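You operate a simulated robot arm through the tools that you are given. There is no shell and no other tool. Be economical: measure what you need, move in short steps, check, and stop when the job is done.

You are at the controls of a simulated two-armed robot. One attempt, no reset.

JOB
Cap both glue bottles and stand them on the cork top.
Fine: screw the blue cap on Fast and the green cap on Flex. Set down upright: glue bottle.
Where things are to end (x, y in the base frame): glue bottle within 0.06 m of [0.45, -0.7]; glue bottle within 0.06 m of [0.45, -0.82].
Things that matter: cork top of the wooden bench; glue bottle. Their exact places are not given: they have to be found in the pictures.

It is judged by the outcome, as a careful person would: the job done as asked, and still so three seconds after it is handed in. It fails if anything else is knocked over, pushed out of place, dropped, spilled or broken. Lids that push on must go on centred and level and be pressed home; caps that screw on are set level and turned clockwise until they are tight.

ROBOT AND FRAMES
Two 6-joint arms with two-finger parallel grippers on one trunk, on a base that drives. Base frame: it is fixed to the floor where the robot stands at the start and does not move with it; the origin is under the middle of the robot, x ahead of it, y to its left, z up. Units: m, degrees, N and s.
The left shoulder is at the start at [0.06, 0.187, 1.197], the right one opposite. With the tool pointing down near the work surface each hand reaches from about 0.26 to 0.62 m from the robot's upright axis, wherever it stands, measured 20 degrees to its own side. Places, roughly: cork top of the wooden bench [0.5, -0.7, 0.9]. Payload 1.57 kg a hand.
The tool frame of a hand sits at the grasp point between the pads (the TCP): z along the fingers, y along the line on which they close. The tips reach 0.03 m beyond it. Largest opening 0.11 m; finger width 0.024, thickness 0.012; the body of the gripper, 0.048 by 0.112 m, starts 0.078 m behind the TCP.
Orientation is that of the tool frame in the base frame, as a unit quaternion [x, y, z, w]. With the fingers straight down and closing along the base's y, the tool's x points along the base's -x, its y along +y and its z along -z.

CONTROLS
- The arms move only by the tool apply_moves. It takes "left_series", "right_series" or both (then of equal length, played together; a hand with none holds still); each is a list of rows, each an object of numbers (a shift or turn left out is 0, a gripper value left out holds the last): "tx", "ty", "tz": the shift along the base's x, y, z in units of 25 mm (1.0 is 25 mm); "ax", "ay", "az": the turn, a rotation vector about the base's x, y, z in units of 8 degrees (1.0 is 8 degrees); "fingers": the gripper command, from -1 (fully open) to 1 (shut), values between in proportion. In form: [{"tx": .., "ty": .., "tz": .., "ax": .., "ay": .., "az": .., "fingers": ..}, ...]. A call has 1 to 12 rows; each row shifts and turns the commanded pose from where the row before left it. A call with a number of a shift or a turn outside -1 to 1 is refused whole. Each row takes 0.2 s and may step no farther than 0.05 m and 8.6 degrees from the row before; otherwise, or with a gripper value out of range, the whole call is refused. Where a pose cannot be reached the arm comes as near as it can. A force on the tool above 40 N (or 10 N above the force at the start of the call, whichever is more), or a blocked arm, ends the call early, and 0.2 s more pass. The fingers move at their own pace (about 0.153 m/s each) and stop on an object; they squeeze with about 22 N. The grip force told is the motor's: it shows also when the fingers shut on nothing. Time passes only in rows, and 0.2 s behind the last, so rows that do not move let the fingers close. It gives the time, the measured TCP pose, the force on the tool (base axes), the opening and the grip force at its end, in the units of the frame above (readings bear some noise), with the torque about the TCP (base axes, N m) and any sound that the robot's microphone picked up.
- Cameras (640 x 400 px; columns grow to the right, rows downward): "scene" is now at [0.0162, -0.0412, 1.7229]; the picture's right is [-0.38, -0.93, 0.00], its down [-0.75, 0.31, -0.59] and it looks along [0.54, -0.22, -0.81] (base axes); focal length 262 px, centre (320, 200). "left" rides on the left gripper at [0.07, -0.016, -0.141] in its tool frame; the picture's right is [0.23, 0.97, 0.00], its down [-0.85, 0.20, -0.48] and it looks along [-0.47, 0.11, 0.88] (tool axes); focal length 222 px, centre (320, 200). "right" rides on the right gripper at [0.07, 0.016, -0.141] in its tool frame; the picture's right is [-0.23, 0.97, 0.00], its down [-0.86, -0.20, -0.48] and it looks along [-0.47, -0.11, 0.88] (tool axes); focal length 222 px, centre (320, 200).
- get_image(camera): a new picture of that camera. The clock stands still meanwhile.
- lift_body(by): slides the trunk up (or, below 0, down) by that many m; the arms and the scene camera ride with it, the base frame stays. It gives what a move gives, with no picture.
- roll_base(legs): drives the robot by 1 to 6 legs, each [ahead, left, turn to the left] in m, m and degrees, along the robot's own axes; the way and the turn of a leg run together, so that a leg with both is an arc; at most 1.5 m and 180 degrees a leg. The arms and the cameras ride along, it lands a little off, and it stops where it bumps. It gives what a move gives.
- head_to(pan, tilt): turns the head with the scene camera to pan (to the left, within 86 degrees either way) and tilt (down, from -29 to 69), counted from straight ahead of the robot. It gives what a move gives.
- probe_pixels(camera, pixels): there is no depth. For up to 12 entries [column, row, z] of the newest picture of that camera ("zoom" is the newest enlarged one), the place [x, y] in the base frame at which the ray of that pixel passes the height z, good to about 0.002 m, but the place of the scene camera against the robot may be out by one fixed shift of up to 0.018 m in any direction. The clock stands still meanwhile.
- close_up(camera, box): a new picture of the part [left, top, right, bottom] of that camera's present view, enlarged. The clock stands still meanwhile.
- sign_off(): hands the job in; it is judged then, once.

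Work in short steps. Measure before you move; look again where a grasp or a placing could have gone wrong, and mend it. You have 80 turns and 78 pictures in all, those below and enlarged ones among them. Open the grippers and draw the arms clear of the work before you hand the job in, unless the task says otherwise; then end with one line.

The tools are called after ">>>" by a JSON object that holds its "op" and its "data". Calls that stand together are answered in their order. apply_moves: Moves the arms, as the interface text tells. Its arguments: {"type":"object","properties":{"left_series":{"type":"array"},"right_series":{"type":"array"}},"required":[]} The other tools are called the same way: lift_body (by) slides the trunk up or down; roll_base (legs) drives the base; head_to (pan, tilt) turns the head that bears the scene camera; get_image (camera) takes a picture; probe_pixels (camera, pixels) gives the place at which the rays of pixels pass given heights; close_up (camera, box) takes an enlarged picture of a part of a camera's view; sign_off () hands the job in.

At the start:

```text
clock: 0.0
left_ee_pos: [0.3934, 0.0952, 1.263]
left_tcp_rot: [0.0, 1.0, 0.001, 0.0]
left_ft_force: [1.0, -0.6, 0.2]
left_moment: [0.02, 0.0, 0.01]
left_grip_width: 0.11
left_gripper_force: 0.1
right_ee_pos: [0.4299, -0.2878, 1.2229]
right_tcp_rot: [0.0, 1.0, 0.001, 0.0]
right_ft_force: [0.6, -0.1, -0.3]
right_moment: [0.0, -0.02, 0.04]
right_grip_width: 0.1101
right_gripper_force: 0.1
trunk travel left (down, up): [-0.825, 0.165]
robot x, y, heading: [0.0028, 0.0004, 0.1]
head pan, tilt: [-22.3, 54.0]
```

scene: 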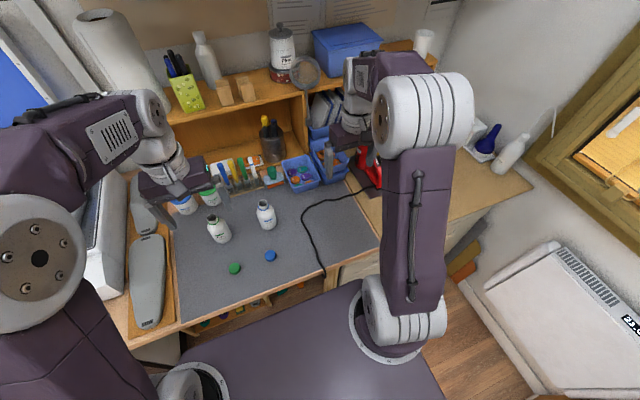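
right: 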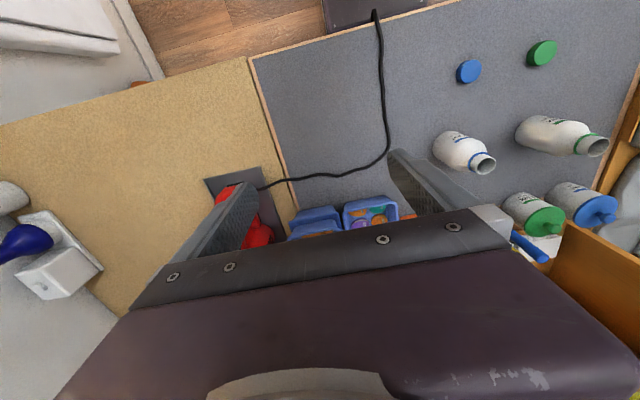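
left: 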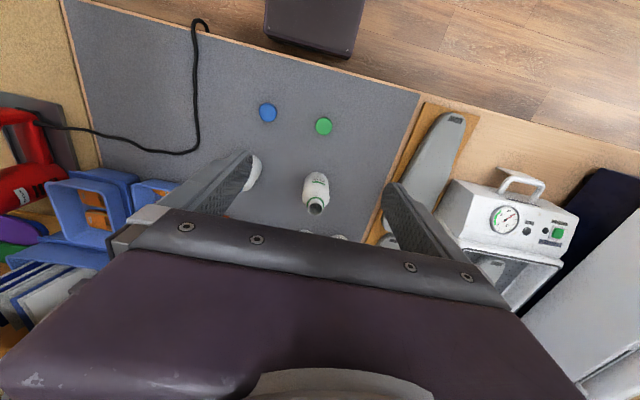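

Two open bottles stand around scene (218,228) and (266,214), and the caps lie at (234,268) and (270,256). I enlarge that area to read the labels and see how the caps lie.

>>> {"op": "close_up", "data": {"camera": "scene", "box": [160, 170, 320, 290]}}

>>> {"op": "close_up", "data": {"camera": "right", "box": [400, 20, 640, 260]}}

>>> {"op": "close_up", "data": {"camera": "left", "box": [220, 80, 380, 240]}}

```text
3.33 times, centred on (240, 230) of scene
```

zoom: 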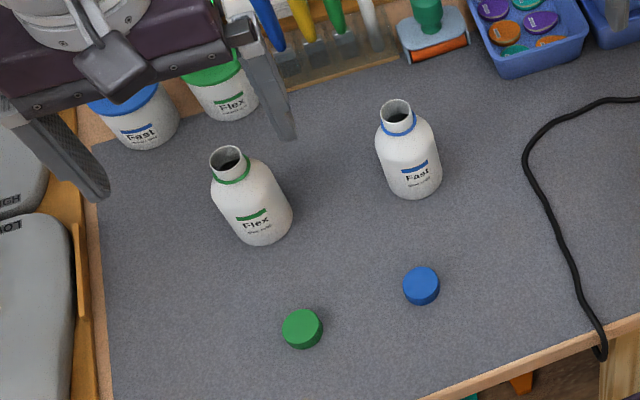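

```text
1.67 times, centred on (520, 140) of right
```

zoom: 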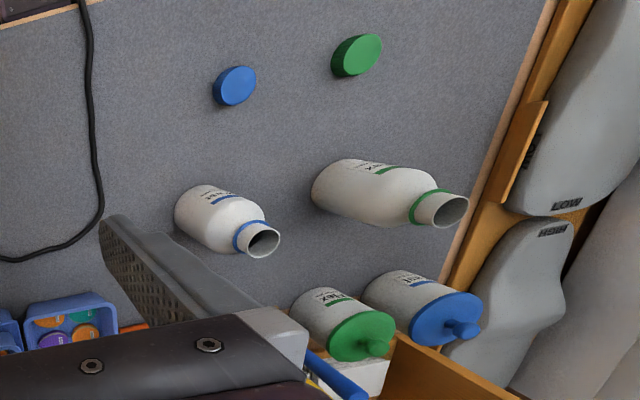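

```text
2.50 times, centred on (300, 160) of left
```

zoom: 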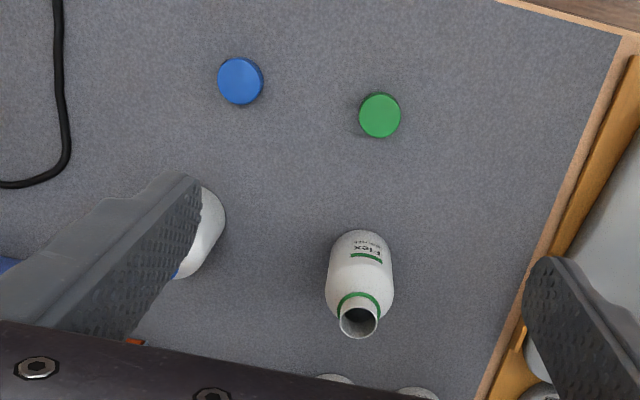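

The labels read: Fast (blue band) on the robot's right, Flex (green band) on its left. I probe the caps and bottle mouths from both hand cameras at several heights, to triangulate the table height and their places.

>>> {"op": "probe_pixels", "data": {"camera": "left", "pixels": [[268, 112.4, 0.86], [268, 112.4, 0.9], [268, 112.4, 0.94], [323, 126.4, 0.86], [323, 126.4, 0.9], [323, 126.4, 0.94], [315.7, 208, 0.9], [315.7, 208, 1.0], [315.7, 208, 1.05]]}}

>>> {"op": "probe_pixels", "data": {"camera": "right", "pixels": [[469, 71, 0.86], [469, 71, 0.9], [469, 71, 0.94], [543, 52, 0.86], [543, 52, 0.9], [543, 52, 0.94], [598, 147, 0.9], [598, 147, 1.0], [598, 147, 1.05], [484, 164, 0.9], [484, 164, 1.0], [484, 164, 1.05]]}}

>>> {"op": "probe_pixels", "data": {"camera": "scene", "pixels": [[270, 256, 0.86], [270, 256, 0.9], [234, 268, 0.86], [234, 268, 0.9], [212, 219, 0.95], [212, 219, 1.0], [263, 204, 0.95], [263, 204, 1.0]]}}

```text
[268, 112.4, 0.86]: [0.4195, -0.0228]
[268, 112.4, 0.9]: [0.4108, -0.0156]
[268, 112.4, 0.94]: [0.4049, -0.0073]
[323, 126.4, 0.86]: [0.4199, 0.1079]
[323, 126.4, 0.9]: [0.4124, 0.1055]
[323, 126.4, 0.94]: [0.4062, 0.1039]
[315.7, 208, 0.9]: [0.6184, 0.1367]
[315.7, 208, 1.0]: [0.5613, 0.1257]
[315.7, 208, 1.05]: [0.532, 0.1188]
```

```text
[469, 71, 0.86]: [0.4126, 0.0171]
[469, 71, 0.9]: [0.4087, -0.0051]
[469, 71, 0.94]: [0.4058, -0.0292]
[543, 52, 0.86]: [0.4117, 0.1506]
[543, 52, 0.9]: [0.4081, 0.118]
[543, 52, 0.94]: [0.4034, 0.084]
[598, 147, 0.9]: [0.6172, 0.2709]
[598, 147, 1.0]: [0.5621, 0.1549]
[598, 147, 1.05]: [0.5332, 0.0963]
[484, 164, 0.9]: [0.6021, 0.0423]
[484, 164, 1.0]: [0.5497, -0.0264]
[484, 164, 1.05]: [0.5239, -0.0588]
```

```text
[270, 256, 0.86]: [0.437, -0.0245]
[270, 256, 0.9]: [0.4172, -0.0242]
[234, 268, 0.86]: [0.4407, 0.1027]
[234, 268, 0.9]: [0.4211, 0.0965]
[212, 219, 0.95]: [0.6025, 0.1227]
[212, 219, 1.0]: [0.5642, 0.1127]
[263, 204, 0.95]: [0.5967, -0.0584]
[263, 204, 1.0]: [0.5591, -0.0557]
```

Triangulated: blue cap about (0.408, -0.013) and green cap about (0.409, 0.105), both near z 0.91. Flex mouth is about (0.545, 0.122, 1.03) and Fast mouth about (0.534, -0.045, 1.03). I take the left hand down over the blue cap, stopping short to check.

>>> {"op": "apply_moves", "data": {"left_series": [{"tx": 0.05, "ty": -0.36, "tz": -1, "fingers": -0.2}, {"tx": 0.05, "ty": -0.36, "tz": -1}, {"tx": 0.05, "ty": -0.36, "tz": -1}, {"tx": 0.05, "ty": -0.36, "tz": -1}, {"tx": 0.05, "ty": -0.36, "tz": -1}, {"tx": 0.05, "ty": -0.36, "tz": -1}, {"tx": 0.05, "ty": -0.36, "tz": -1}, {"tx": 0.05, "ty": -0.36, "tz": -1}, {"tx": 0.05, "ty": -0.36, "tz": -1}, {"tx": 0.05, "ty": -0.36, "tz": -1}, {"tx": 0.05, "ty": -0.36, "tz": -1}, {"tx": 0.05, "ty": -0.36, "tz": -0.5}]}}

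>>> {"op": "get_image", "data": {"camera": "left"}}

>>> {"op": "get_image", "data": {"camera": "scene"}}

```text
clock: 2.6
left_ee_pos: [0.4094, -0.0142, 0.9748]
left_tcp_rot: [0.0, 1.0, 0.0, 0.0]
left_ft_force: [-0.4, 0.2, -0.7]
left_moment: [-0.01, 0.0, 0.0]
left_grip_width: 0.0661
left_gripper_force: 0.1
right_ee_pos: [0.4308, -0.2879, 1.2232]
right_tcp_rot: [0.0, 1.0, 0.001, 0.0]
right_ft_force: [0.6, -0.4, 0.7]
right_moment: [-0.03, -0.01, 0.02]
right_grip_width: 0.1101
right_gripper_force: 0.1
trunk travel left (down, up): [-0.825, 0.165]
robot x, y, heading: [0.0012, -0.0003, -0.1]
head pan, tilt: [-22.3, 54.0]
```

```text
71 pictures are left
```

left: 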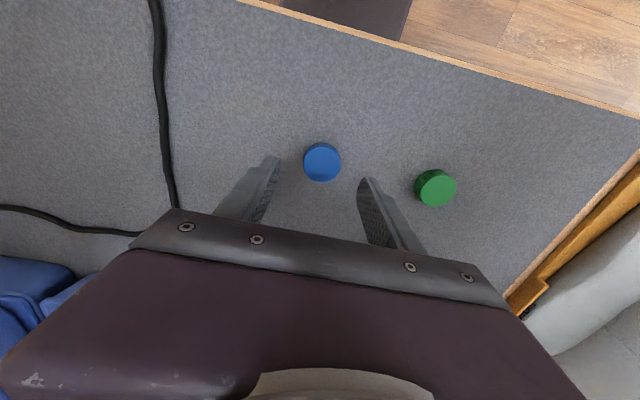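

```text
70 pictures are left
```

scene: 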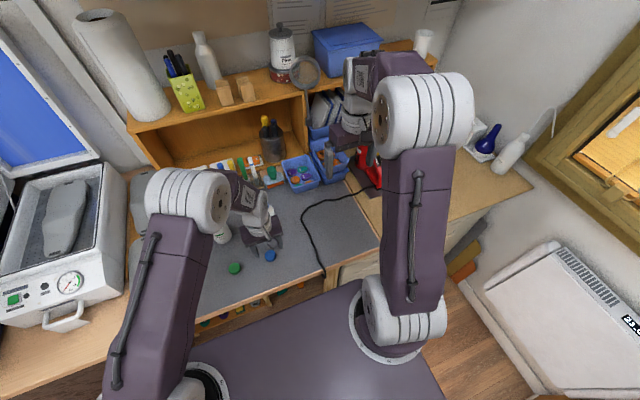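

The blue cap sits at left (322,161), between the fingers. I probe it for a fine x/y correction.

>>> {"op": "probe_pixels", "data": {"camera": "left", "pixels": [[323, 160, 0.92], [323, 160, 0.9], [303, 162, 0.91], [342, 162, 0.91], [435, 185, 0.92], [435, 185, 0.9]]}}

```text
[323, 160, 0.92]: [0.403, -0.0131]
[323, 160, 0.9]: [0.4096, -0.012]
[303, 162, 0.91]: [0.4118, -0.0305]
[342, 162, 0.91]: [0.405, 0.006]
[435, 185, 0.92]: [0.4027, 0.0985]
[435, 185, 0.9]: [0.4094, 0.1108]
```

The cap is centred about (0.406, -0.012) and roughly 37 mm across. I descend to TCP z about 0.934 and close.

>>> {"op": "apply_moves", "data": {"left_series": [{"tx": -0.12, "ty": 0.08, "tz": -0.8}, {"tz": -0.8}, {"tz": 0}, {"fingers": 1}, {}, {}, {}]}}

>>> {"op": "get_image", "data": {"camera": "left"}}

```text
clock: 4.2
left_ee_pos: [0.4052, -0.0102, 0.936]
left_tcp_rot: [0.0, 1.0, -0.001, -0.001]
left_ft_force: [0.2, -0.2, -0.2]
left_moment: [-0.03, -0.01, -0.01]
left_grip_width: 0.0338
left_gripper_force: 22.2
right_ee_pos: [0.4299, -0.2862, 1.2222]
right_tcp_rot: [0.0, 1.0, 0.0, 0.0]
right_ft_force: [-0.2, -0.2, 0.3]
right_moment: [-0.01, 0.04, -0.02]
right_grip_width: 0.1099
right_gripper_force: 0.0
trunk travel left (down, up): [-0.825, 0.165]
robot x, y, heading: [-0.0006, -0.0004, 0.1]
head pan, tilt: [-22.3, 54.0]
```

```text
69 pictures are left
```

left: 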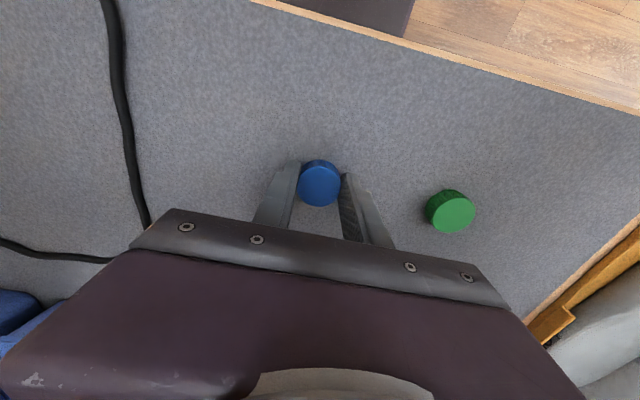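

The grip closed at 33.8 mm, the cap's diameter. I zoom to see whether the cap is centred on the pads.

>>> {"op": "close_up", "data": {"camera": "left", "box": [240, 130, 400, 260]}}

>>> {"op": "probe_pixels", "data": {"camera": "left", "pixels": [[320, 186, 0.92], [320, 186, 0.925], [320, 186, 0.915]]}}

```text
3.08 times, centred on (320, 195) of left
```

zoom: 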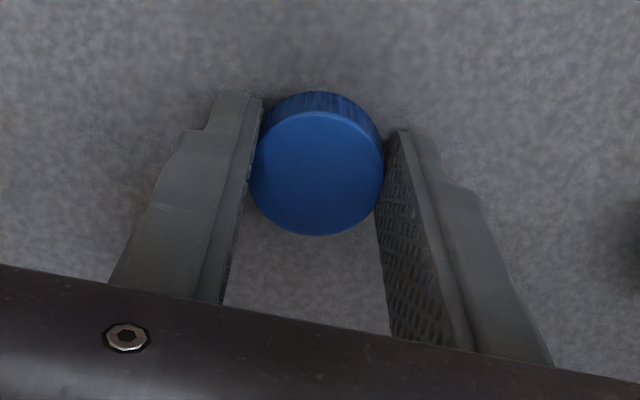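

```text
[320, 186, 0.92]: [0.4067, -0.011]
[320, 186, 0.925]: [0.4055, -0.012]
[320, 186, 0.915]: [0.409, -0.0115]
```

The cap's top is centred within about 1.5 mm of the TCP. I lift it and turn the wrist counterclockwise to wind up for screwing.

>>> {"op": "apply_moves", "data": {"left_series": [{"tz": 1}, {"tz": 1}, {"tz": 1, "az": 1}, {"tz": 1, "az": 1}, {"tz": 1, "az": 1}, {"tz": 1, "az": 1}, {"tz": 1, "az": 1}, {"tz": 1, "az": 1}, {"az": 1}, {"az": 1}, {"az": 1}, {"az": 1}]}}

>>> {"op": "apply_moves", "data": {"left_series": [{"az": 1}, {"az": 1}, {"az": 1}, {"az": 1}, {"az": 1}, {"az": 1}, {"az": 1}, {"az": 1}]}}

>>> {"op": "get_image", "data": {"camera": "scene"}}

```text
clock: 6.8
left_ee_pos: [0.4065, -0.0107, 1.1362]
left_tcp_rot: [-0.644, 0.765, 0.0, 0.001]
left_ft_force: [0.6, 0.5, -0.1]
left_moment: [0.0, 0.03, 0.0]
left_grip_width: 0.0333
left_gripper_force: 21.8
right_ee_pos: [0.4301, -0.2884, 1.2223]
right_tcp_rot: [0.0, 1.0, 0.0, 0.0]
right_ft_force: [0.3, 1.2, -0.5]
right_moment: [-0.01, 0.03, 0.0]
right_grip_width: 0.1099
right_gripper_force: 0.1
trunk travel left (down, up): [-0.825, 0.165]
robot x, y, heading: [0.0034, -0.0012, -0.0]
head pan, tilt: [-22.3, 54.0]
```

```text
clock: 8.6
left_ee_pos: [0.4064, -0.0096, 1.1359]
left_tcp_rot: [0.95, -0.311, -0.001, 0.004]
left_ft_force: [-0.3, 0.5, 0.8]
left_moment: [0.03, -0.02, 0.0]
left_grip_width: 0.0334
left_gripper_force: 21.9
right_ee_pos: [0.4311, -0.287, 1.2224]
right_tcp_rot: [0.001, 1.0, 0.0, 0.0]
right_ft_force: [0.0, -0.1, 0.3]
right_moment: [0.0, -0.04, -0.01]
right_grip_width: 0.1097
right_gripper_force: 0.1
trunk travel left (down, up): [-0.825, 0.165]
robot x, y, heading: [-0.0005, -0.0024, -0.1]
head pan, tilt: [-22.3, 54.0]
```

```text
67 pictures are left
```

scene: 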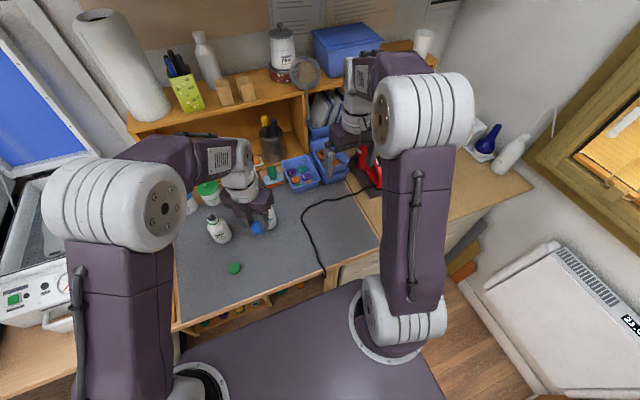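

Left wound up 144° without trouble. Now I carry the left hand with the cap high above Fast. The right hand tilts its fingers forward (about 38° below horizontal) to approach the bottle body from the front.

>>> {"op": "apply_moves", "data": {"left_series": [{"tz": 1}, {"tz": 1}, {"tz": 0.8, "tx": 0.5, "ty": -0.15}, {"tx": 0.6, "ty": -0.2}, {"tx": 0.8, "ty": -0.2}, {"tx": 0.8, "ty": -0.2}, {"tx": 0.8, "ty": -0.2}, {"tx": 0.8, "ty": -0.2}, {"tx": 0.8, "ty": -0.2}, {}], "right_series": [{"ay": -1, "tz": -0.5}, {"ay": -1, "tz": -0.5}, {"ay": -1, "tz": -0.5}, {"ay": -1, "tz": -0.5}, {"ay": -1, "tz": -0.5}, {"ay": -1, "tz": -0.5}, {"ay": -0.5, "tx": -0.8}, {"az": 1, "tx": -0.8}, {"az": 1}, {}]}}

>>> {"op": "get_image", "data": {"camera": "right"}}

>>> {"op": "get_image", "data": {"camera": "scene"}}

```text
clock: 10.8
left_ee_pos: [0.5265, -0.0375, 1.2043]
left_tcp_rot: [0.951, -0.31, 0.0, 0.0]
left_ft_force: [-0.3, -1.0, -0.4]
left_moment: [0.0, 0.0, -0.01]
left_grip_width: 0.0335
left_gripper_force: 22.5
left hand out of reach, approached as far as the arm can: row 9
right_ee_pos: [0.3883, -0.2664, 1.1636]
right_tcp_rot: [-0.144, 0.924, 0.089, 0.344]
right_ft_force: [-1.1, 0.8, 0.1]
right_moment: [0.02, -0.03, 0.03]
right_grip_width: 0.1098
right_gripper_force: 0.0
right hand out of reach, approached as far as the arm can: row 4, 5, 6
trunk travel left (down, up): [-0.825, 0.165]
robot x, y, heading: [0.0011, -0.0002, -0.0]
head pan, tilt: [-22.3, 54.0]
```

```text
66 pictures are left
```

right: 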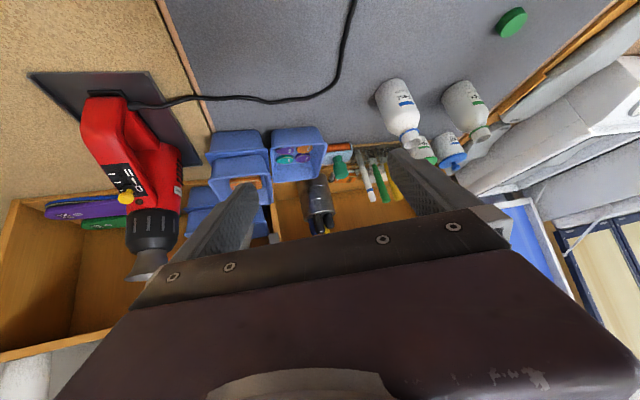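

```text
65 pictures are left
```

scene: 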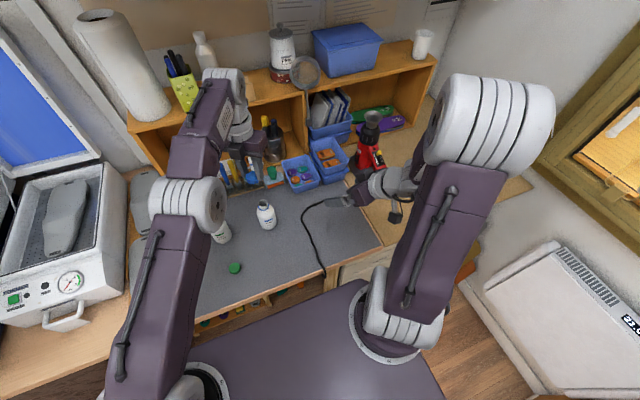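

The right hand reached a tilt of about 41°, and the left stopped at its reach limit up high. Fast is in the right view with mouth near (411,140) and base near (385,90). I probe both hand and scene cameras for its axis.

>>> {"op": "close_up", "data": {"camera": "right", "box": [360, 60, 520, 180]}}

>>> {"op": "close_up", "data": {"camera": "scene", "box": [200, 180, 300, 260]}}

>>> {"op": "probe_pixels", "data": {"camera": "scene", "pixels": [[263, 204, 1.028], [235, 268, 0.915], [269, 228, 0.9]]}}

```text
3.33 times, centred on (440, 120) of right
```

zoom: 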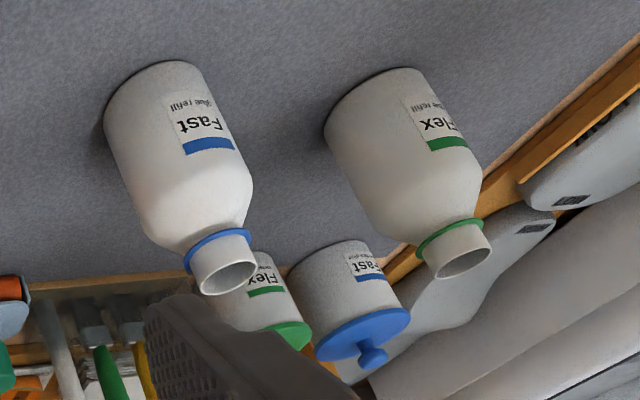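

```text
5.00 times, centred on (250, 220) of scene
```

zoom: 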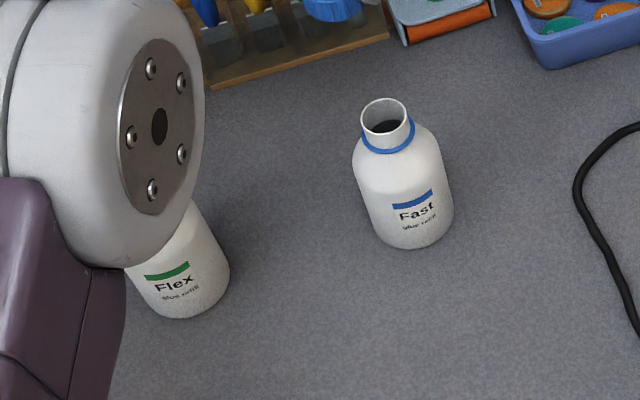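

```text
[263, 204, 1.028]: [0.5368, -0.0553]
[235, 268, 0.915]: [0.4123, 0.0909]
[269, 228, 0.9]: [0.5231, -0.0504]
```

Mouth centres in the right view: Fast (412.7,143.1), Flex (482.9,138.6). Probing at candidate heights.

>>> {"op": "probe_pixels", "data": {"camera": "right", "pixels": [[412.7, 143.1, 1.0], [412.7, 143.1, 1.015], [412.7, 143.1, 1.03], [412.7, 143.1, 1.045], [482.9, 138.6, 1.0], [482.9, 138.6, 1.015], [482.9, 138.6, 1.03], [482.9, 138.6, 1.045], [511, 23, 0.915]]}}

>>> {"op": "probe_pixels", "data": {"camera": "scene", "pixels": [[262.8, 203.2, 1.0], [262.8, 203.2, 1.015], [262.8, 203.2, 1.03], [262.8, 203.2, 1.045]]}}

```text
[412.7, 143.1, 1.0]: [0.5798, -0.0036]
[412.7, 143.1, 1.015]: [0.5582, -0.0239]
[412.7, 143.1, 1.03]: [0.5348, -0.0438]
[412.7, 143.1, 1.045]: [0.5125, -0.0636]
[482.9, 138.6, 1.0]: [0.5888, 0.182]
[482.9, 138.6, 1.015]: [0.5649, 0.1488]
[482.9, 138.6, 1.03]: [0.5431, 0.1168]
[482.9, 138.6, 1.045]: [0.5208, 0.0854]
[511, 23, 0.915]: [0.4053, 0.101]
```

```text
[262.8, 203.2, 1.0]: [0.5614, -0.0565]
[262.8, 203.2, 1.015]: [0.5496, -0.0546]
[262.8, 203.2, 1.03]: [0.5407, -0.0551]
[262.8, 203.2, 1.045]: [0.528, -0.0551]
```

Both cameras agree on Fast's mouth at (0.535, -0.044, 1.030). I move the right hand to a pre-grasp 11 cm back along its fingers, tilting a bit further.

>>> {"op": "apply_moves", "data": {"right_series": [{"tx": 0.335, "ty": 0.94, "tz": -0.755}, {"tx": 0.335, "ty": 0.94, "tz": -0.755}, {"tx": 0.335, "ty": 0.94, "tz": -0.755}, {"tx": 0.335, "ty": 0.94, "tz": -0.755}, {"tx": 0.335, "ty": 0.94, "tz": -0.755}, {"tx": 0.335, "ty": 0.94, "tz": -0.755}, {"tx": 0.335, "ty": 0.94, "tz": -0.755, "ax": 0.25, "ay": -0.6}, {"tx": 0.335, "ty": 0.94, "tz": -0.755, "ax": 0.25, "ay": -0.6}, {}]}}

>>> {"op": "get_image", "data": {"camera": "right"}}

>>> {"op": "get_image", "data": {"camera": "scene"}}

```text
clock: 12.8
left_ee_pos: [0.5255, -0.0402, 1.2052]
left_tcp_rot: [0.951, -0.309, 0.001, 0.001]
left_ft_force: [0.7, 0.1, -1.1]
left_moment: [-0.03, -0.01, -0.01]
left_grip_width: 0.0334
left_gripper_force: 22.3
right_ee_pos: [0.5044, -0.068, 1.0489]
right_tcp_rot: [-0.133, 0.89, 0.12, 0.419]
right_ft_force: [0.0, 0.8, -0.4]
right_moment: [0.0, 0.01, -0.01]
right_grip_width: 0.11
right_gripper_force: 0.1
right hand out of reach, approached as far as the arm can: row 5, 6, 7, 8
trunk travel left (down, up): [-0.825, 0.165]
robot x, y, heading: [0.0036, 0.0015, 0.2]
head pan, tilt: [-22.3, 54.0]
```

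```text
62 pictures are left
```

right: 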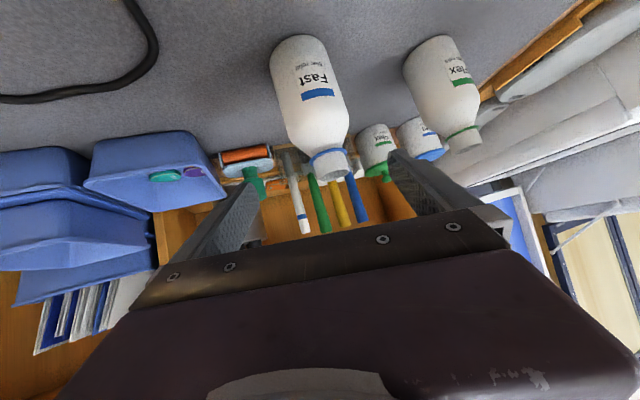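

```text
61 pictures are left
```

scene: 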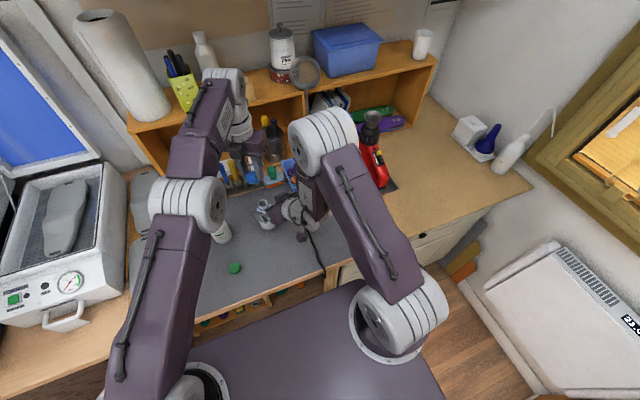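

The fingers now straddle Fast's neck from the front with the right tilt (38° below horizontal), though the arm was too folded to hold the planned standoff. I ease it down and sideways, then check the actual pose.

>>> {"op": "apply_moves", "data": {"right_series": [{"ty": 0.3, "tz": -0.4}, {"tx": 0.1, "ty": 0.2, "tz": -0.6}, {"tx": 0.2, "ty": 0.2, "tz": -0.8}, {}]}}

>>> {"op": "get_image", "data": {"camera": "right"}}

```text
clock: 13.8
left_ee_pos: [0.5272, -0.038, 1.2036]
left_tcp_rot: [0.951, -0.309, 0.0, 0.0]
left_ft_force: [-0.3, -0.1, -0.1]
left_moment: [0.05, 0.02, 0.02]
left_grip_width: 0.0334
left_gripper_force: 22.3
right_ee_pos: [0.5373, -0.0635, 1.0182]
right_tcp_rot: [-0.138, 0.889, 0.116, 0.422]
right_ft_force: [-0.5, 0.0, 0.1]
right_moment: [0.0, -0.01, 0.01]
right_grip_width: 0.11
right_gripper_force: 0.2
right hand out of reach, approached as far as the arm can: row 1, 2, 3
trunk travel left (down, up): [-0.825, 0.165]
robot x, y, heading: [0.0027, 0.0021, 0.2]
head pan, tilt: [-22.3, 54.0]
```

```text
60 pictures are left
```

right: 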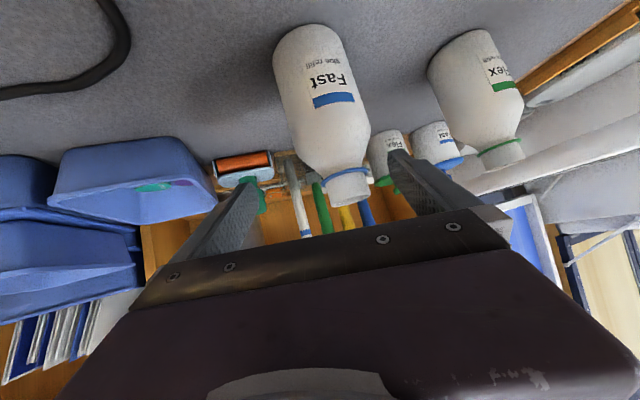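

The right arm is too folded at this trunk height, so it pushes forward as it goes down. I raise the trunk 0.13 m to move the shoulders up, which helps the left hand too.

>>> {"op": "lift_body", "data": {"by": 0.13}}

>>> {"op": "apply_moves", "data": {"right_series": [{"tx": -0.8, "tz": -0.3}, {"tx": -0.8, "tz": -0.3}, {"tx": -0.8, "tz": -0.3}, {"tx": -0.5, "tz": -0.3}, {}]}}

```text
clock: 15.4
left_ee_pos: [0.5275, -0.0389, 1.3331]
left_tcp_rot: [0.951, -0.309, 0.0, 0.0]
left_ft_force: [-0.4, 0.0, 0.1]
left_moment: [0.02, -0.02, 0.02]
left_grip_width: 0.0332
left_gripper_force: 21.5
right_ee_pos: [0.539, -0.0632, 1.1477]
right_tcp_rot: [-0.138, 0.889, 0.116, 0.422]
right_ft_force: [-0.1, 0.2, -0.2]
right_moment: [0.01, -0.02, -0.02]
right_grip_width: 0.11
right_gripper_force: 0.1
trunk travel left (down, up): [-0.955, 0.035]
robot x, y, heading: [-0.0042, -0.0015, 0.1]
head pan, tilt: [-22.3, 54.0]
```

```text
clock: 16.6
left_ee_pos: [0.5269, -0.0384, 1.3339]
left_tcp_rot: [0.951, -0.309, 0.0, 0.0]
left_ft_force: [0.9, 0.5, 0.0]
left_moment: [-0.01, 0.01, -0.04]
left_grip_width: 0.0335
left_gripper_force: 21.8
right_ee_pos: [0.5127, -0.0621, 1.1412]
right_tcp_rot: [-0.134, 0.891, 0.127, 0.415]
right_ft_force: [0.3, -0.3, 0.3]
right_moment: [0.01, 0.0, 0.02]
right_grip_width: 0.1102
right_gripper_force: 0.0
right hand out of reach, approached as far as the arm can: row 1, 2, 3, 4
trunk travel left (down, up): [-0.955, 0.035]
robot x, y, heading: [-0.0036, -0.0039, -0.0]
head pan, tilt: [-22.3, 54.0]
```

Now I descend in front of the bottle toward z about 1.03, keeping x near 0.49.

>>> {"op": "apply_moves", "data": {"right_series": [{"tx": -0.2, "tz": -0.9}, {"tx": -0.2, "tz": -0.9}, {"tx": -0.2, "tz": -0.9}, {"tx": -0.2, "tz": -0.9}, {}]}}

```text
clock: 17.8
left_ee_pos: [0.5278, -0.0396, 1.3343]
left_tcp_rot: [0.951, -0.309, -0.001, 0.0]
left_ft_force: [0.3, 0.8, -0.7]
left_moment: [0.0, 0.03, -0.01]
left_grip_width: 0.0333
left_gripper_force: 21.7
right_ee_pos: [0.542, -0.0588, 1.0645]
right_tcp_rot: [-0.135, 0.89, 0.123, 0.418]
right_ft_force: [-0.3, 0.4, 0.0]
right_moment: [0.01, 0.0, 0.01]
right_grip_width: 0.1099
right_gripper_force: 0.0
right hand out of reach, approached as far as the arm can: row 1, 2, 3, 4
trunk travel left (down, up): [-0.955, 0.035]
robot x, y, heading: [0.0042, -0.0012, 0.0]
head pan, tilt: [-22.3, 54.0]
```

The limit is wrist pitch: the right arm is too bunched up for this pose. Shifting the robot back and to the right would open the right arm and also ease the left. First I raise the right hand clear, and I check where the red heat gun stands.

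>>> {"op": "apply_moves", "data": {"right_series": [{"tz": 1}, {"tz": 1}, {"tz": 1}, {"tz": 0.5}, {}]}}

>>> {"op": "get_image", "data": {"camera": "scene"}}

>>> {"op": "probe_pixels", "data": {"camera": "scene", "pixels": [[320, 200, 0.9]]}}

```text
clock: 19.0
left_ee_pos: [0.5266, -0.0386, 1.3335]
left_tcp_rot: [0.951, -0.309, 0.0, 0.0]
left_ft_force: [-0.4, -0.1, -0.2]
left_moment: [0.01, 0.02, -0.01]
left_grip_width: 0.0333
left_gripper_force: 22.1
right_ee_pos: [0.5431, -0.0585, 1.1531]
right_tcp_rot: [-0.138, 0.889, 0.116, 0.421]
right_ft_force: [-0.9, 1.4, 0.3]
right_moment: [-0.01, -0.01, 0.01]
right_grip_width: 0.11
right_gripper_force: 0.0
trunk travel left (down, up): [-0.955, 0.035]
robot x, y, heading: [0.002, 0.0012, -0.0]
head pan, tilt: [-22.3, 54.0]
```

```text
59 pictures are left
```

scene: 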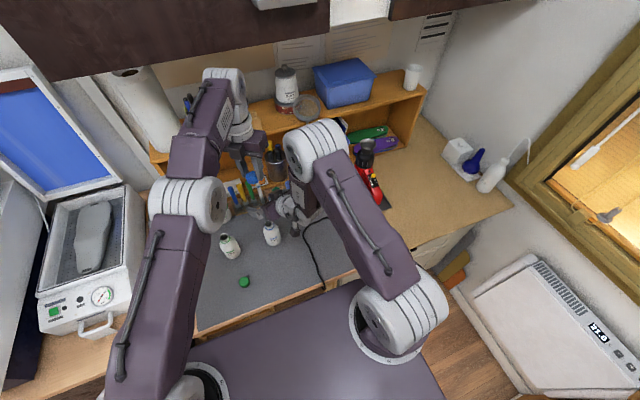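

```text
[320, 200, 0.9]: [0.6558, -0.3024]
```

I probe the heat gun, the cork edges and the bench front to plan the drive.

>>> {"op": "probe_pixels", "data": {"camera": "scene", "pixels": [[385, 205, 0.9], [370, 150, 1.1], [365, 150, 1.05], [357, 263, 0.9], [410, 244, 0.9], [510, 203, 0.9], [325, 290, 0.9], [200, 330, 0.9], [283, 128, 1.2], [463, 265, 0.3]]}}

```text
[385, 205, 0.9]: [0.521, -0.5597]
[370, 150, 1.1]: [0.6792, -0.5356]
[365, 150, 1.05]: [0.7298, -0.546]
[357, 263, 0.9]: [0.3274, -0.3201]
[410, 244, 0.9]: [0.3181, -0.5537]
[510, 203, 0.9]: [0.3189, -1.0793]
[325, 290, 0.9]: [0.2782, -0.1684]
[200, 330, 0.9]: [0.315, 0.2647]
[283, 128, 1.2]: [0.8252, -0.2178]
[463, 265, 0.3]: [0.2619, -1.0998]
```

The heat gun is near (0.62, -0.53), clear of a 0.2 m shift. I roll back 6 cm and then right 20 cm, and lower the trunk again.

>>> {"op": "roll_base", "data": {"legs": [[-0.06, 0, 0], [0, -0.2, 0]]}}

>>> {"op": "get_image", "data": {"camera": "scene"}}

```text
clock: 21.1
left_ee_pos: [0.4674, -0.2385, 1.3328]
left_tcp_rot: [0.95, -0.312, 0.0, 0.003]
left_ft_force: [-0.6, -0.5, -0.4]
left_moment: [-0.03, 0.0, -0.03]
left_grip_width: 0.0333
left_gripper_force: 22.0
right_ee_pos: [0.4836, -0.2588, 1.1514]
right_tcp_rot: [-0.136, 0.89, 0.113, 0.421]
right_ft_force: [1.1, 0.6, -0.3]
right_moment: [-0.03, 0.01, 0.0]
right_grip_width: 0.11
right_gripper_force: 0.1
trunk travel left (down, up): [-0.955, 0.035]
robot x, y, heading: [-0.061, -0.2, -0.1]
head pan, tilt: [-22.3, 54.0]
```

```text
58 pictures are left
```

scene: 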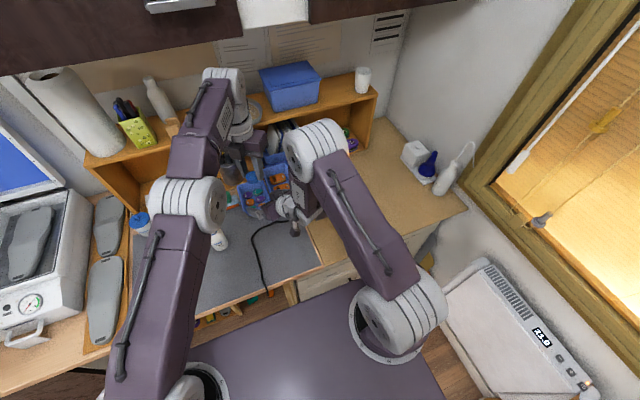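

Arrived. I lower the trunk back and bring the left hand over the Fast bottle first.

>>> {"op": "lift_body", "data": {"by": -0.1}}

>>> {"op": "apply_moves", "data": {"left_series": [{"tx": 0.34, "ty": 0.97}, {"tx": 0.34, "ty": 0.97}, {"tx": 0.34, "ty": 0.97}, {"tx": 0.34, "ty": 0.97}, {"tx": 0.34, "ty": 0.97}, {"tx": 0.34, "ty": 0.97}, {"tx": 0.34, "ty": 0.97}, {"tx": 0.34, "ty": 0.97}, {}]}}

```text
clock: 22.5
left_ee_pos: [0.4659, -0.2429, 1.2326]
left_tcp_rot: [0.95, -0.312, -0.001, 0.0]
left_ft_force: [-0.2, -0.3, 0.3]
left_moment: [-0.01, 0.0, 0.0]
left_grip_width: 0.0336
left_gripper_force: 22.8
right_ee_pos: [0.4827, -0.2634, 1.053]
right_tcp_rot: [-0.136, 0.889, 0.116, 0.421]
right_ft_force: [-0.2, 0.0, -0.3]
right_moment: [-0.03, -0.04, 0.0]
right_grip_width: 0.11
right_gripper_force: 0.0
trunk travel left (down, up): [-0.855, 0.135]
robot x, y, heading: [-0.0585, -0.2004, -0.6]
head pan, tilt: [-22.3, 54.0]
```

```text
clock: 24.5
left_ee_pos: [0.5195, -0.047, 1.2314]
left_tcp_rot: [0.95, -0.314, 0.0, 0.0]
left_ft_force: [0.2, 0.3, -0.1]
left_moment: [0.02, -0.01, -0.01]
left_grip_width: 0.0336
left_gripper_force: 21.7
left hand out of reach, approached as far as the arm can: row 7, 8
right_ee_pos: [0.483, -0.2635, 1.0521]
right_tcp_rot: [-0.136, 0.889, 0.116, 0.422]
right_ft_force: [0.0, 1.0, -0.8]
right_moment: [0.05, 0.0, -0.01]
right_grip_width: 0.1101
right_gripper_force: 0.0
trunk travel left (down, up): [-0.855, 0.135]
robot x, y, heading: [-0.0583, -0.2002, -0.4]
head pan, tilt: [-22.3, 54.0]
```

Now the right hand yaws to about 40° and moves to the pre-grasp near (0.475, -0.095, 1.007).

>>> {"op": "apply_moves", "data": {"right_series": [{"tx": -0.3, "ty": 0.8, "az": 1}, {"tx": -0.2, "ty": 0.8, "az": 1}, {"ty": 0.85, "tz": -0.3}, {"ty": 0.85, "tz": -0.3}, {"ty": 0.85, "tz": -0.3}, {"ty": 0.85, "tz": -0.3}, {"ty": 0.85, "tz": -0.3}, {"ty": 0.85, "tz": -0.3}, {}]}}

>>> {"op": "get_image", "data": {"camera": "right"}}

```text
clock: 26.5
left_ee_pos: [0.5207, -0.0492, 1.2313]
left_tcp_rot: [0.95, -0.312, 0.0, 0.0]
left_ft_force: [-0.1, 0.3, 0.1]
left_moment: [-0.02, 0.01, -0.01]
left_grip_width: 0.0332
left_gripper_force: 21.8
right_ee_pos: [0.4721, -0.0952, 1.0069]
right_tcp_rot: [-0.259, 0.862, 0.175, 0.401]
right_ft_force: [0.6, -0.1, 0.2]
right_moment: [-0.01, 0.0, -0.03]
right_grip_width: 0.11
right_gripper_force: 0.0
trunk travel left (down, up): [-0.855, 0.135]
robot x, y, heading: [-0.063, -0.2, -0.5]
head pan, tilt: [-22.3, 54.0]
```

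```text
57 pictures are left
```

right: 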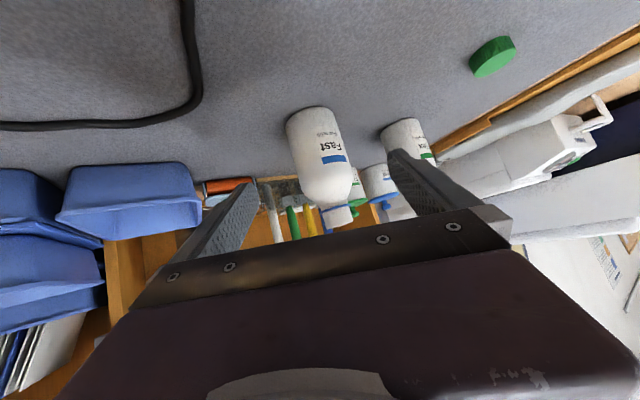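

Pose is as planned, with the bottle between the fingers. I advance 10 cm along the fingers and close on the body.

>>> {"op": "apply_moves", "data": {"right_series": [{"tx": 0.63, "ty": 0.51, "tz": -0.62}, {"tx": 0.63, "ty": 0.51, "tz": -0.62}, {"tx": 0.63, "ty": 0.51, "tz": -0.62}, {"tx": 0.63, "ty": 0.51, "tz": -0.62}, {}]}}

>>> {"op": "get_image", "data": {"camera": "right"}}

```text
clock: 27.7
left_ee_pos: [0.5206, -0.0486, 1.2307]
left_tcp_rot: [0.95, -0.312, 0.0, 0.0]
left_ft_force: [-0.2, -0.2, -0.4]
left_moment: [-0.04, 0.01, 0.0]
left_grip_width: 0.0332
left_gripper_force: 22.1
right_ee_pos: [0.5331, -0.0456, 0.9441]
right_tcp_rot: [-0.258, 0.862, 0.173, 0.401]
right_ft_force: [0.3, 0.3, 0.6]
right_moment: [0.02, 0.03, -0.01]
right_grip_width: 0.11
right_gripper_force: 0.0
trunk travel left (down, up): [-0.855, 0.135]
robot x, y, heading: [-0.0621, -0.201, -0.2]
head pan, tilt: [-22.3, 54.0]
```

```text
56 pictures are left
```

right: 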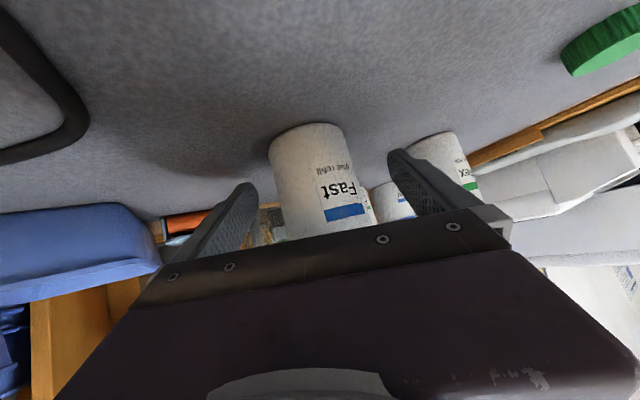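

Bottle well centred between the fingers; I close the right gripper.

>>> {"op": "apply_moves", "data": {"right_series": [{"fingers": 1}, {}, {}, {}]}}

>>> {"op": "get_image", "data": {"camera": "scene"}}

>>> {"op": "get_image", "data": {"camera": "left"}}

```text
clock: 28.7
left_ee_pos: [0.5198, -0.0485, 1.2307]
left_tcp_rot: [0.95, -0.312, 0.0, 0.0]
left_ft_force: [-0.3, -0.3, -1.0]
left_moment: [0.0, 0.02, 0.01]
left_grip_width: 0.0332
left_gripper_force: 22.5
right_ee_pos: [0.5333, -0.044, 0.9437]
right_tcp_rot: [-0.258, 0.861, 0.173, 0.402]
right_ft_force: [2.6, -1.6, 2.5]
right_moment: [-0.17, -0.18, 0.03]
right_grip_width: 0.0609
right_gripper_force: 21.5
trunk travel left (down, up): [-0.855, 0.135]
robot x, y, heading: [-0.0606, -0.1997, -0.2]
head pan, tilt: [-22.3, 54.0]
```

```text
55 pictures are left
```

scene: 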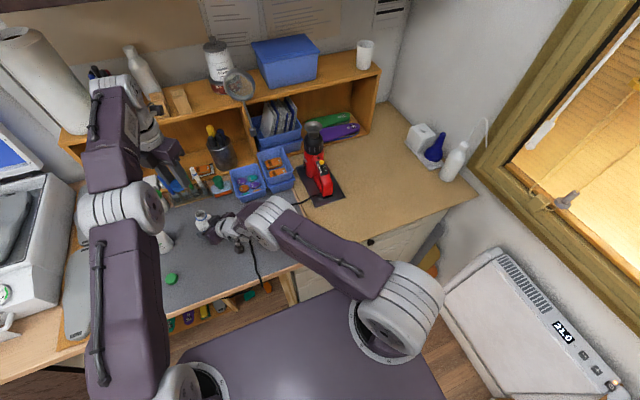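

```text
54 pictures are left
```

left: 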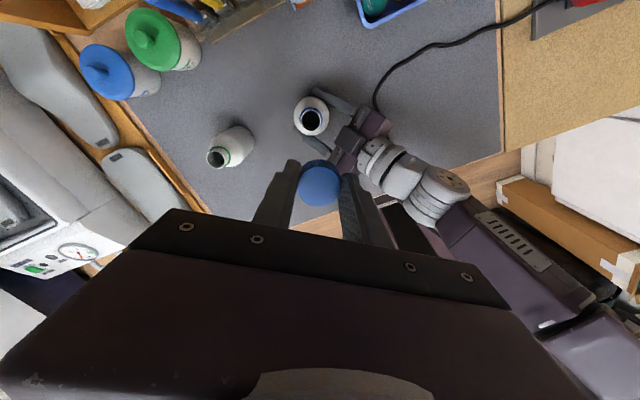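

Fast is gripped (61 mm). The mouth is visible in the left view at about (312,119); I measure it there at z 1.03.

>>> {"op": "close_up", "data": {"camera": "left", "box": [260, 80, 380, 210]}}

>>> {"op": "probe_pixels", "data": {"camera": "left", "pixels": [[312, 119, 1.03], [312, 119, 1.02], [319.5, 186, 1.215]]}}

```text
3.08 times, centred on (320, 145) of left
```

zoom: 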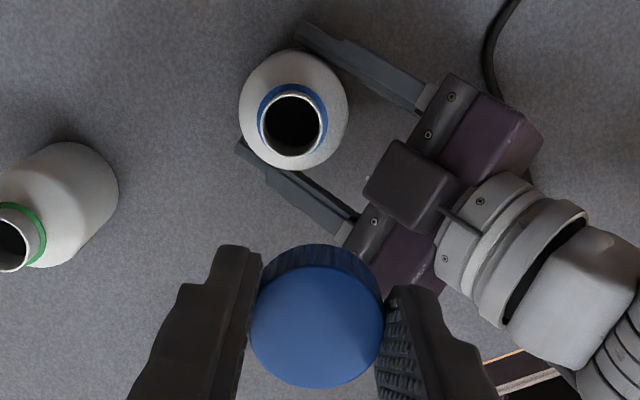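

```text
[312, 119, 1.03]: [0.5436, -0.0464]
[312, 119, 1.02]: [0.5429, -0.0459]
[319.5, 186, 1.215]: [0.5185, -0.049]
```

Refined mouth pixel is (310.9,121.3), cap top (319,185.6).

>>> {"op": "probe_pixels", "data": {"camera": "left", "pixels": [[310.9, 121.3, 1.03], [310.9, 121.3, 1.02], [319, 185.6, 1.215], [319, 185.6, 1.22]]}}

```text
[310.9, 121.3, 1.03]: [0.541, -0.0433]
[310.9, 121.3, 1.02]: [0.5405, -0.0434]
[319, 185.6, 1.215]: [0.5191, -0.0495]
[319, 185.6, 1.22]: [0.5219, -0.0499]
```

Mouth at about (0.541, -0.043). I bring the cap down to about 2.5 cm above it (TCP z 1.09) and check the alignment.

>>> {"op": "apply_moves", "data": {"left_series": [{"tz": -0.9}, {"tz": -0.9, "tx": 0.1}, {"tz": -0.9, "tx": 0.2, "ty": 0.05}, {"tz": -0.9, "tx": 0.2, "ty": 0.05}, {"tz": -0.9, "tx": 0.2, "ty": 0.05}, {"tz": -0.9, "tx": 0.1, "ty": 0.05}, {}]}}

>>> {"op": "close_up", "data": {"camera": "left", "box": [240, 100, 400, 230]}}

>>> {"op": "close_up", "data": {"camera": "scene", "box": [140, 160, 260, 260]}}

```text
clock: 30.3
left_ee_pos: [0.5399, -0.0426, 1.0953]
left_tcp_rot: [0.95, -0.312, 0.0, 0.0]
left_ft_force: [-0.1, -0.3, 0.7]
left_moment: [0.01, 0.02, -0.02]
left_grip_width: 0.0333
left_gripper_force: 21.9
right_ee_pos: [0.5329, -0.0442, 0.9439]
right_tcp_rot: [-0.258, 0.861, 0.173, 0.402]
right_ft_force: [0.9, -1.4, 4.3]
right_moment: [-0.19, -0.19, 0.0]
right_grip_width: 0.0608
right_gripper_force: 22.2
trunk travel left (down, up): [-0.855, 0.135]
robot x, y, heading: [-0.0598, -0.2005, -0.2]
head pan, tilt: [-22.3, 54.0]
```

```text
3.08 times, centred on (320, 165) of left
```

zoom: 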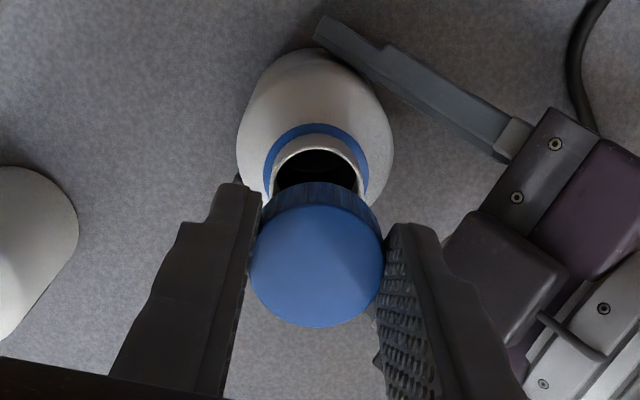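

```text
4.00 times, centred on (200, 210) of scene
```

zoom: 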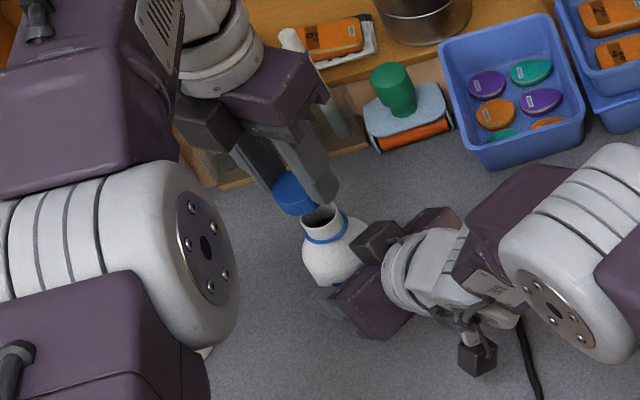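

Laterally the cap lines up with the mouth. I check the fore-aft alignment by probing the visible far rim (zoom (317,150)), the side rims and the cap top.

>>> {"op": "probe_pixels", "data": {"camera": "zoom", "pixels": [[320, 200, 1.03]]}}

>>> {"op": "probe_pixels", "data": {"camera": "left", "pixels": [[319, 144.5, 1.03], [319, 148.8, 1.03], [304.7, 160.1, 1.03], [333.3, 160.1, 1.03], [319, 186, 1.08]]}}

```text
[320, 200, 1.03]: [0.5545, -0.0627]
```

```text
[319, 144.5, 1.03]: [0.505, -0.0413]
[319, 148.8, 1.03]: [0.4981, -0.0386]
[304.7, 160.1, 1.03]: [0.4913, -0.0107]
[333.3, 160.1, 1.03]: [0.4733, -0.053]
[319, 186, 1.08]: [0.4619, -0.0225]
```

The left probes used the older picture's pose. I take a fresh full left picture.

>>> {"op": "get_image", "data": {"camera": "left"}}

>>> {"op": "probe_pixels", "data": {"camera": "left", "pixels": [[319, 144.5, 1.03], [319, 148.8, 1.03], [304.7, 160.1, 1.03], [333.3, 160.1, 1.03], [319, 186, 1.08], [319, 186, 1.085]]}}

```text
50 pictures are left
```

left: 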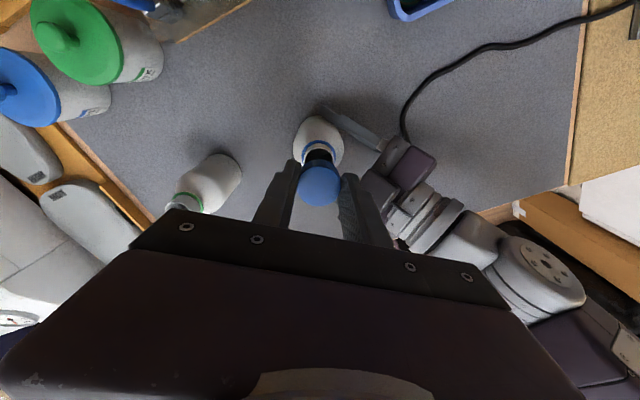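

```text
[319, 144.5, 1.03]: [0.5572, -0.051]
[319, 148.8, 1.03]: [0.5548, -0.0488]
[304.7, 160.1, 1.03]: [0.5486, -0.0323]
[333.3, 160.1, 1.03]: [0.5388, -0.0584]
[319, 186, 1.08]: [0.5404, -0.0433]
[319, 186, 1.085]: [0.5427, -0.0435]
```

The mouth centre estimates average (0.543, -0.043), so the cap needs about 2 mm more x. I shift and lower gently until contact.

>>> {"op": "apply_moves", "data": {"left_series": [{"tx": 0.09}, {"tz": -0.4}, {"tz": -0.4}, {"tz": -0.2}, {}]}}

```text
clock: 31.5
left_ee_pos: [0.54, -0.0419, 1.0696]
left_tcp_rot: [0.95, -0.313, 0.0, 0.0]
left_ft_force: [0.3, 0.3, 0.4]
left_moment: [0.01, -0.04, -0.02]
left_grip_width: 0.0333
left_gripper_force: 22.2
left hand out of reach, approached as far as the arm can: row 2
right_ee_pos: [0.5333, -0.0458, 0.945]
right_tcp_rot: [-0.258, 0.862, 0.173, 0.401]
right_ft_force: [2.8, -1.0, 5.7]
right_moment: [-0.26, -0.26, 0.04]
right_grip_width: 0.0605
right_gripper_force: 22.0
trunk travel left (down, up): [-0.855, 0.135]
robot x, y, heading: [-0.0597, -0.2016, -0.3]
head pan, tilt: [-22.3, 54.0]
```

The left arm is at its reach edge here. I raise the cap a little and slide the held bottle 20 mm toward the robot, with the cap following 17.5 mm so the 2.5 mm offset is corrected too.

>>> {"op": "apply_moves", "data": {"left_series": [{"tz": 0.8}, {"tx": -0.35}, {"tx": -0.35}, {}], "right_series": [{}, {"tx": -0.4}, {"tx": -0.4}, {}]}}

>>> {"op": "get_image", "data": {"camera": "left"}}

>>> {"op": "close_up", "data": {"camera": "left", "box": [240, 100, 400, 230]}}

```text
clock: 32.5
left_ee_pos: [0.5215, -0.0431, 1.0913]
left_tcp_rot: [0.95, -0.312, 0.0, 0.0]
left_ft_force: [-0.4, 0.9, -0.3]
left_moment: [0.03, 0.02, 0.04]
left_grip_width: 0.0334
left_gripper_force: 22.0
right_ee_pos: [0.5111, -0.0453, 0.9444]
right_tcp_rot: [-0.259, 0.861, 0.173, 0.402]
right_ft_force: [-0.8, -1.0, 5.2]
right_moment: [-0.13, -0.08, 0.01]
right_grip_width: 0.06
right_gripper_force: 21.6
trunk travel left (down, up): [-0.855, 0.135]
robot x, y, heading: [-0.0581, -0.2011, -0.6]
head pan, tilt: [-22.3, 54.0]
```

```text
49 pictures are left
```

left: 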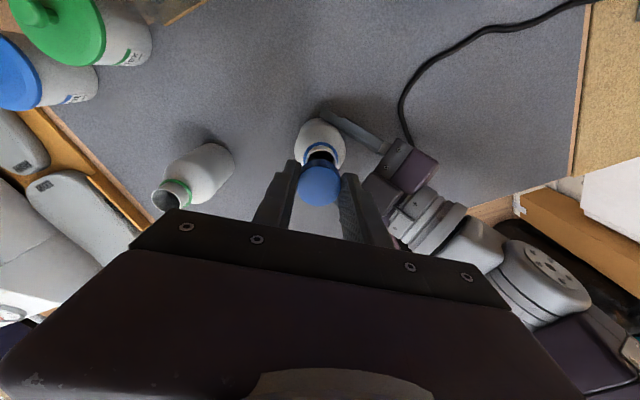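

```text
3.08 times, centred on (320, 165) of left
```

zoom: 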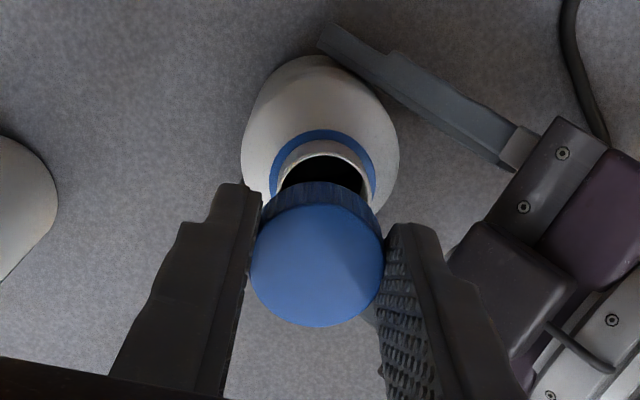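

The mouth now appears about 5 zoom pixels right of the cap. I probe the inner rim to fix the remaining offset.

>>> {"op": "probe_pixels", "data": {"camera": "zoom", "pixels": [[322, 155, 1.03], [322, 141, 1.03], [281, 185, 1.03], [364, 185, 1.03], [271, 185, 1.03], [372, 185, 1.03], [317, 265, 1.077], [251, 265, 1.077], [384, 265, 1.077]]}}

```text
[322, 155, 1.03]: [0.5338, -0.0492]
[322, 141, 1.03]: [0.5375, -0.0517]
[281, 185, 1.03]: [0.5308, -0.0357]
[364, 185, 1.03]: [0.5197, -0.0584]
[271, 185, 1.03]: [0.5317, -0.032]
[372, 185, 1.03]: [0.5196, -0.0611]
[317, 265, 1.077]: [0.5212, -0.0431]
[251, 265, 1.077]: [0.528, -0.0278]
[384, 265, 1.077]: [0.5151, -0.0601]
```

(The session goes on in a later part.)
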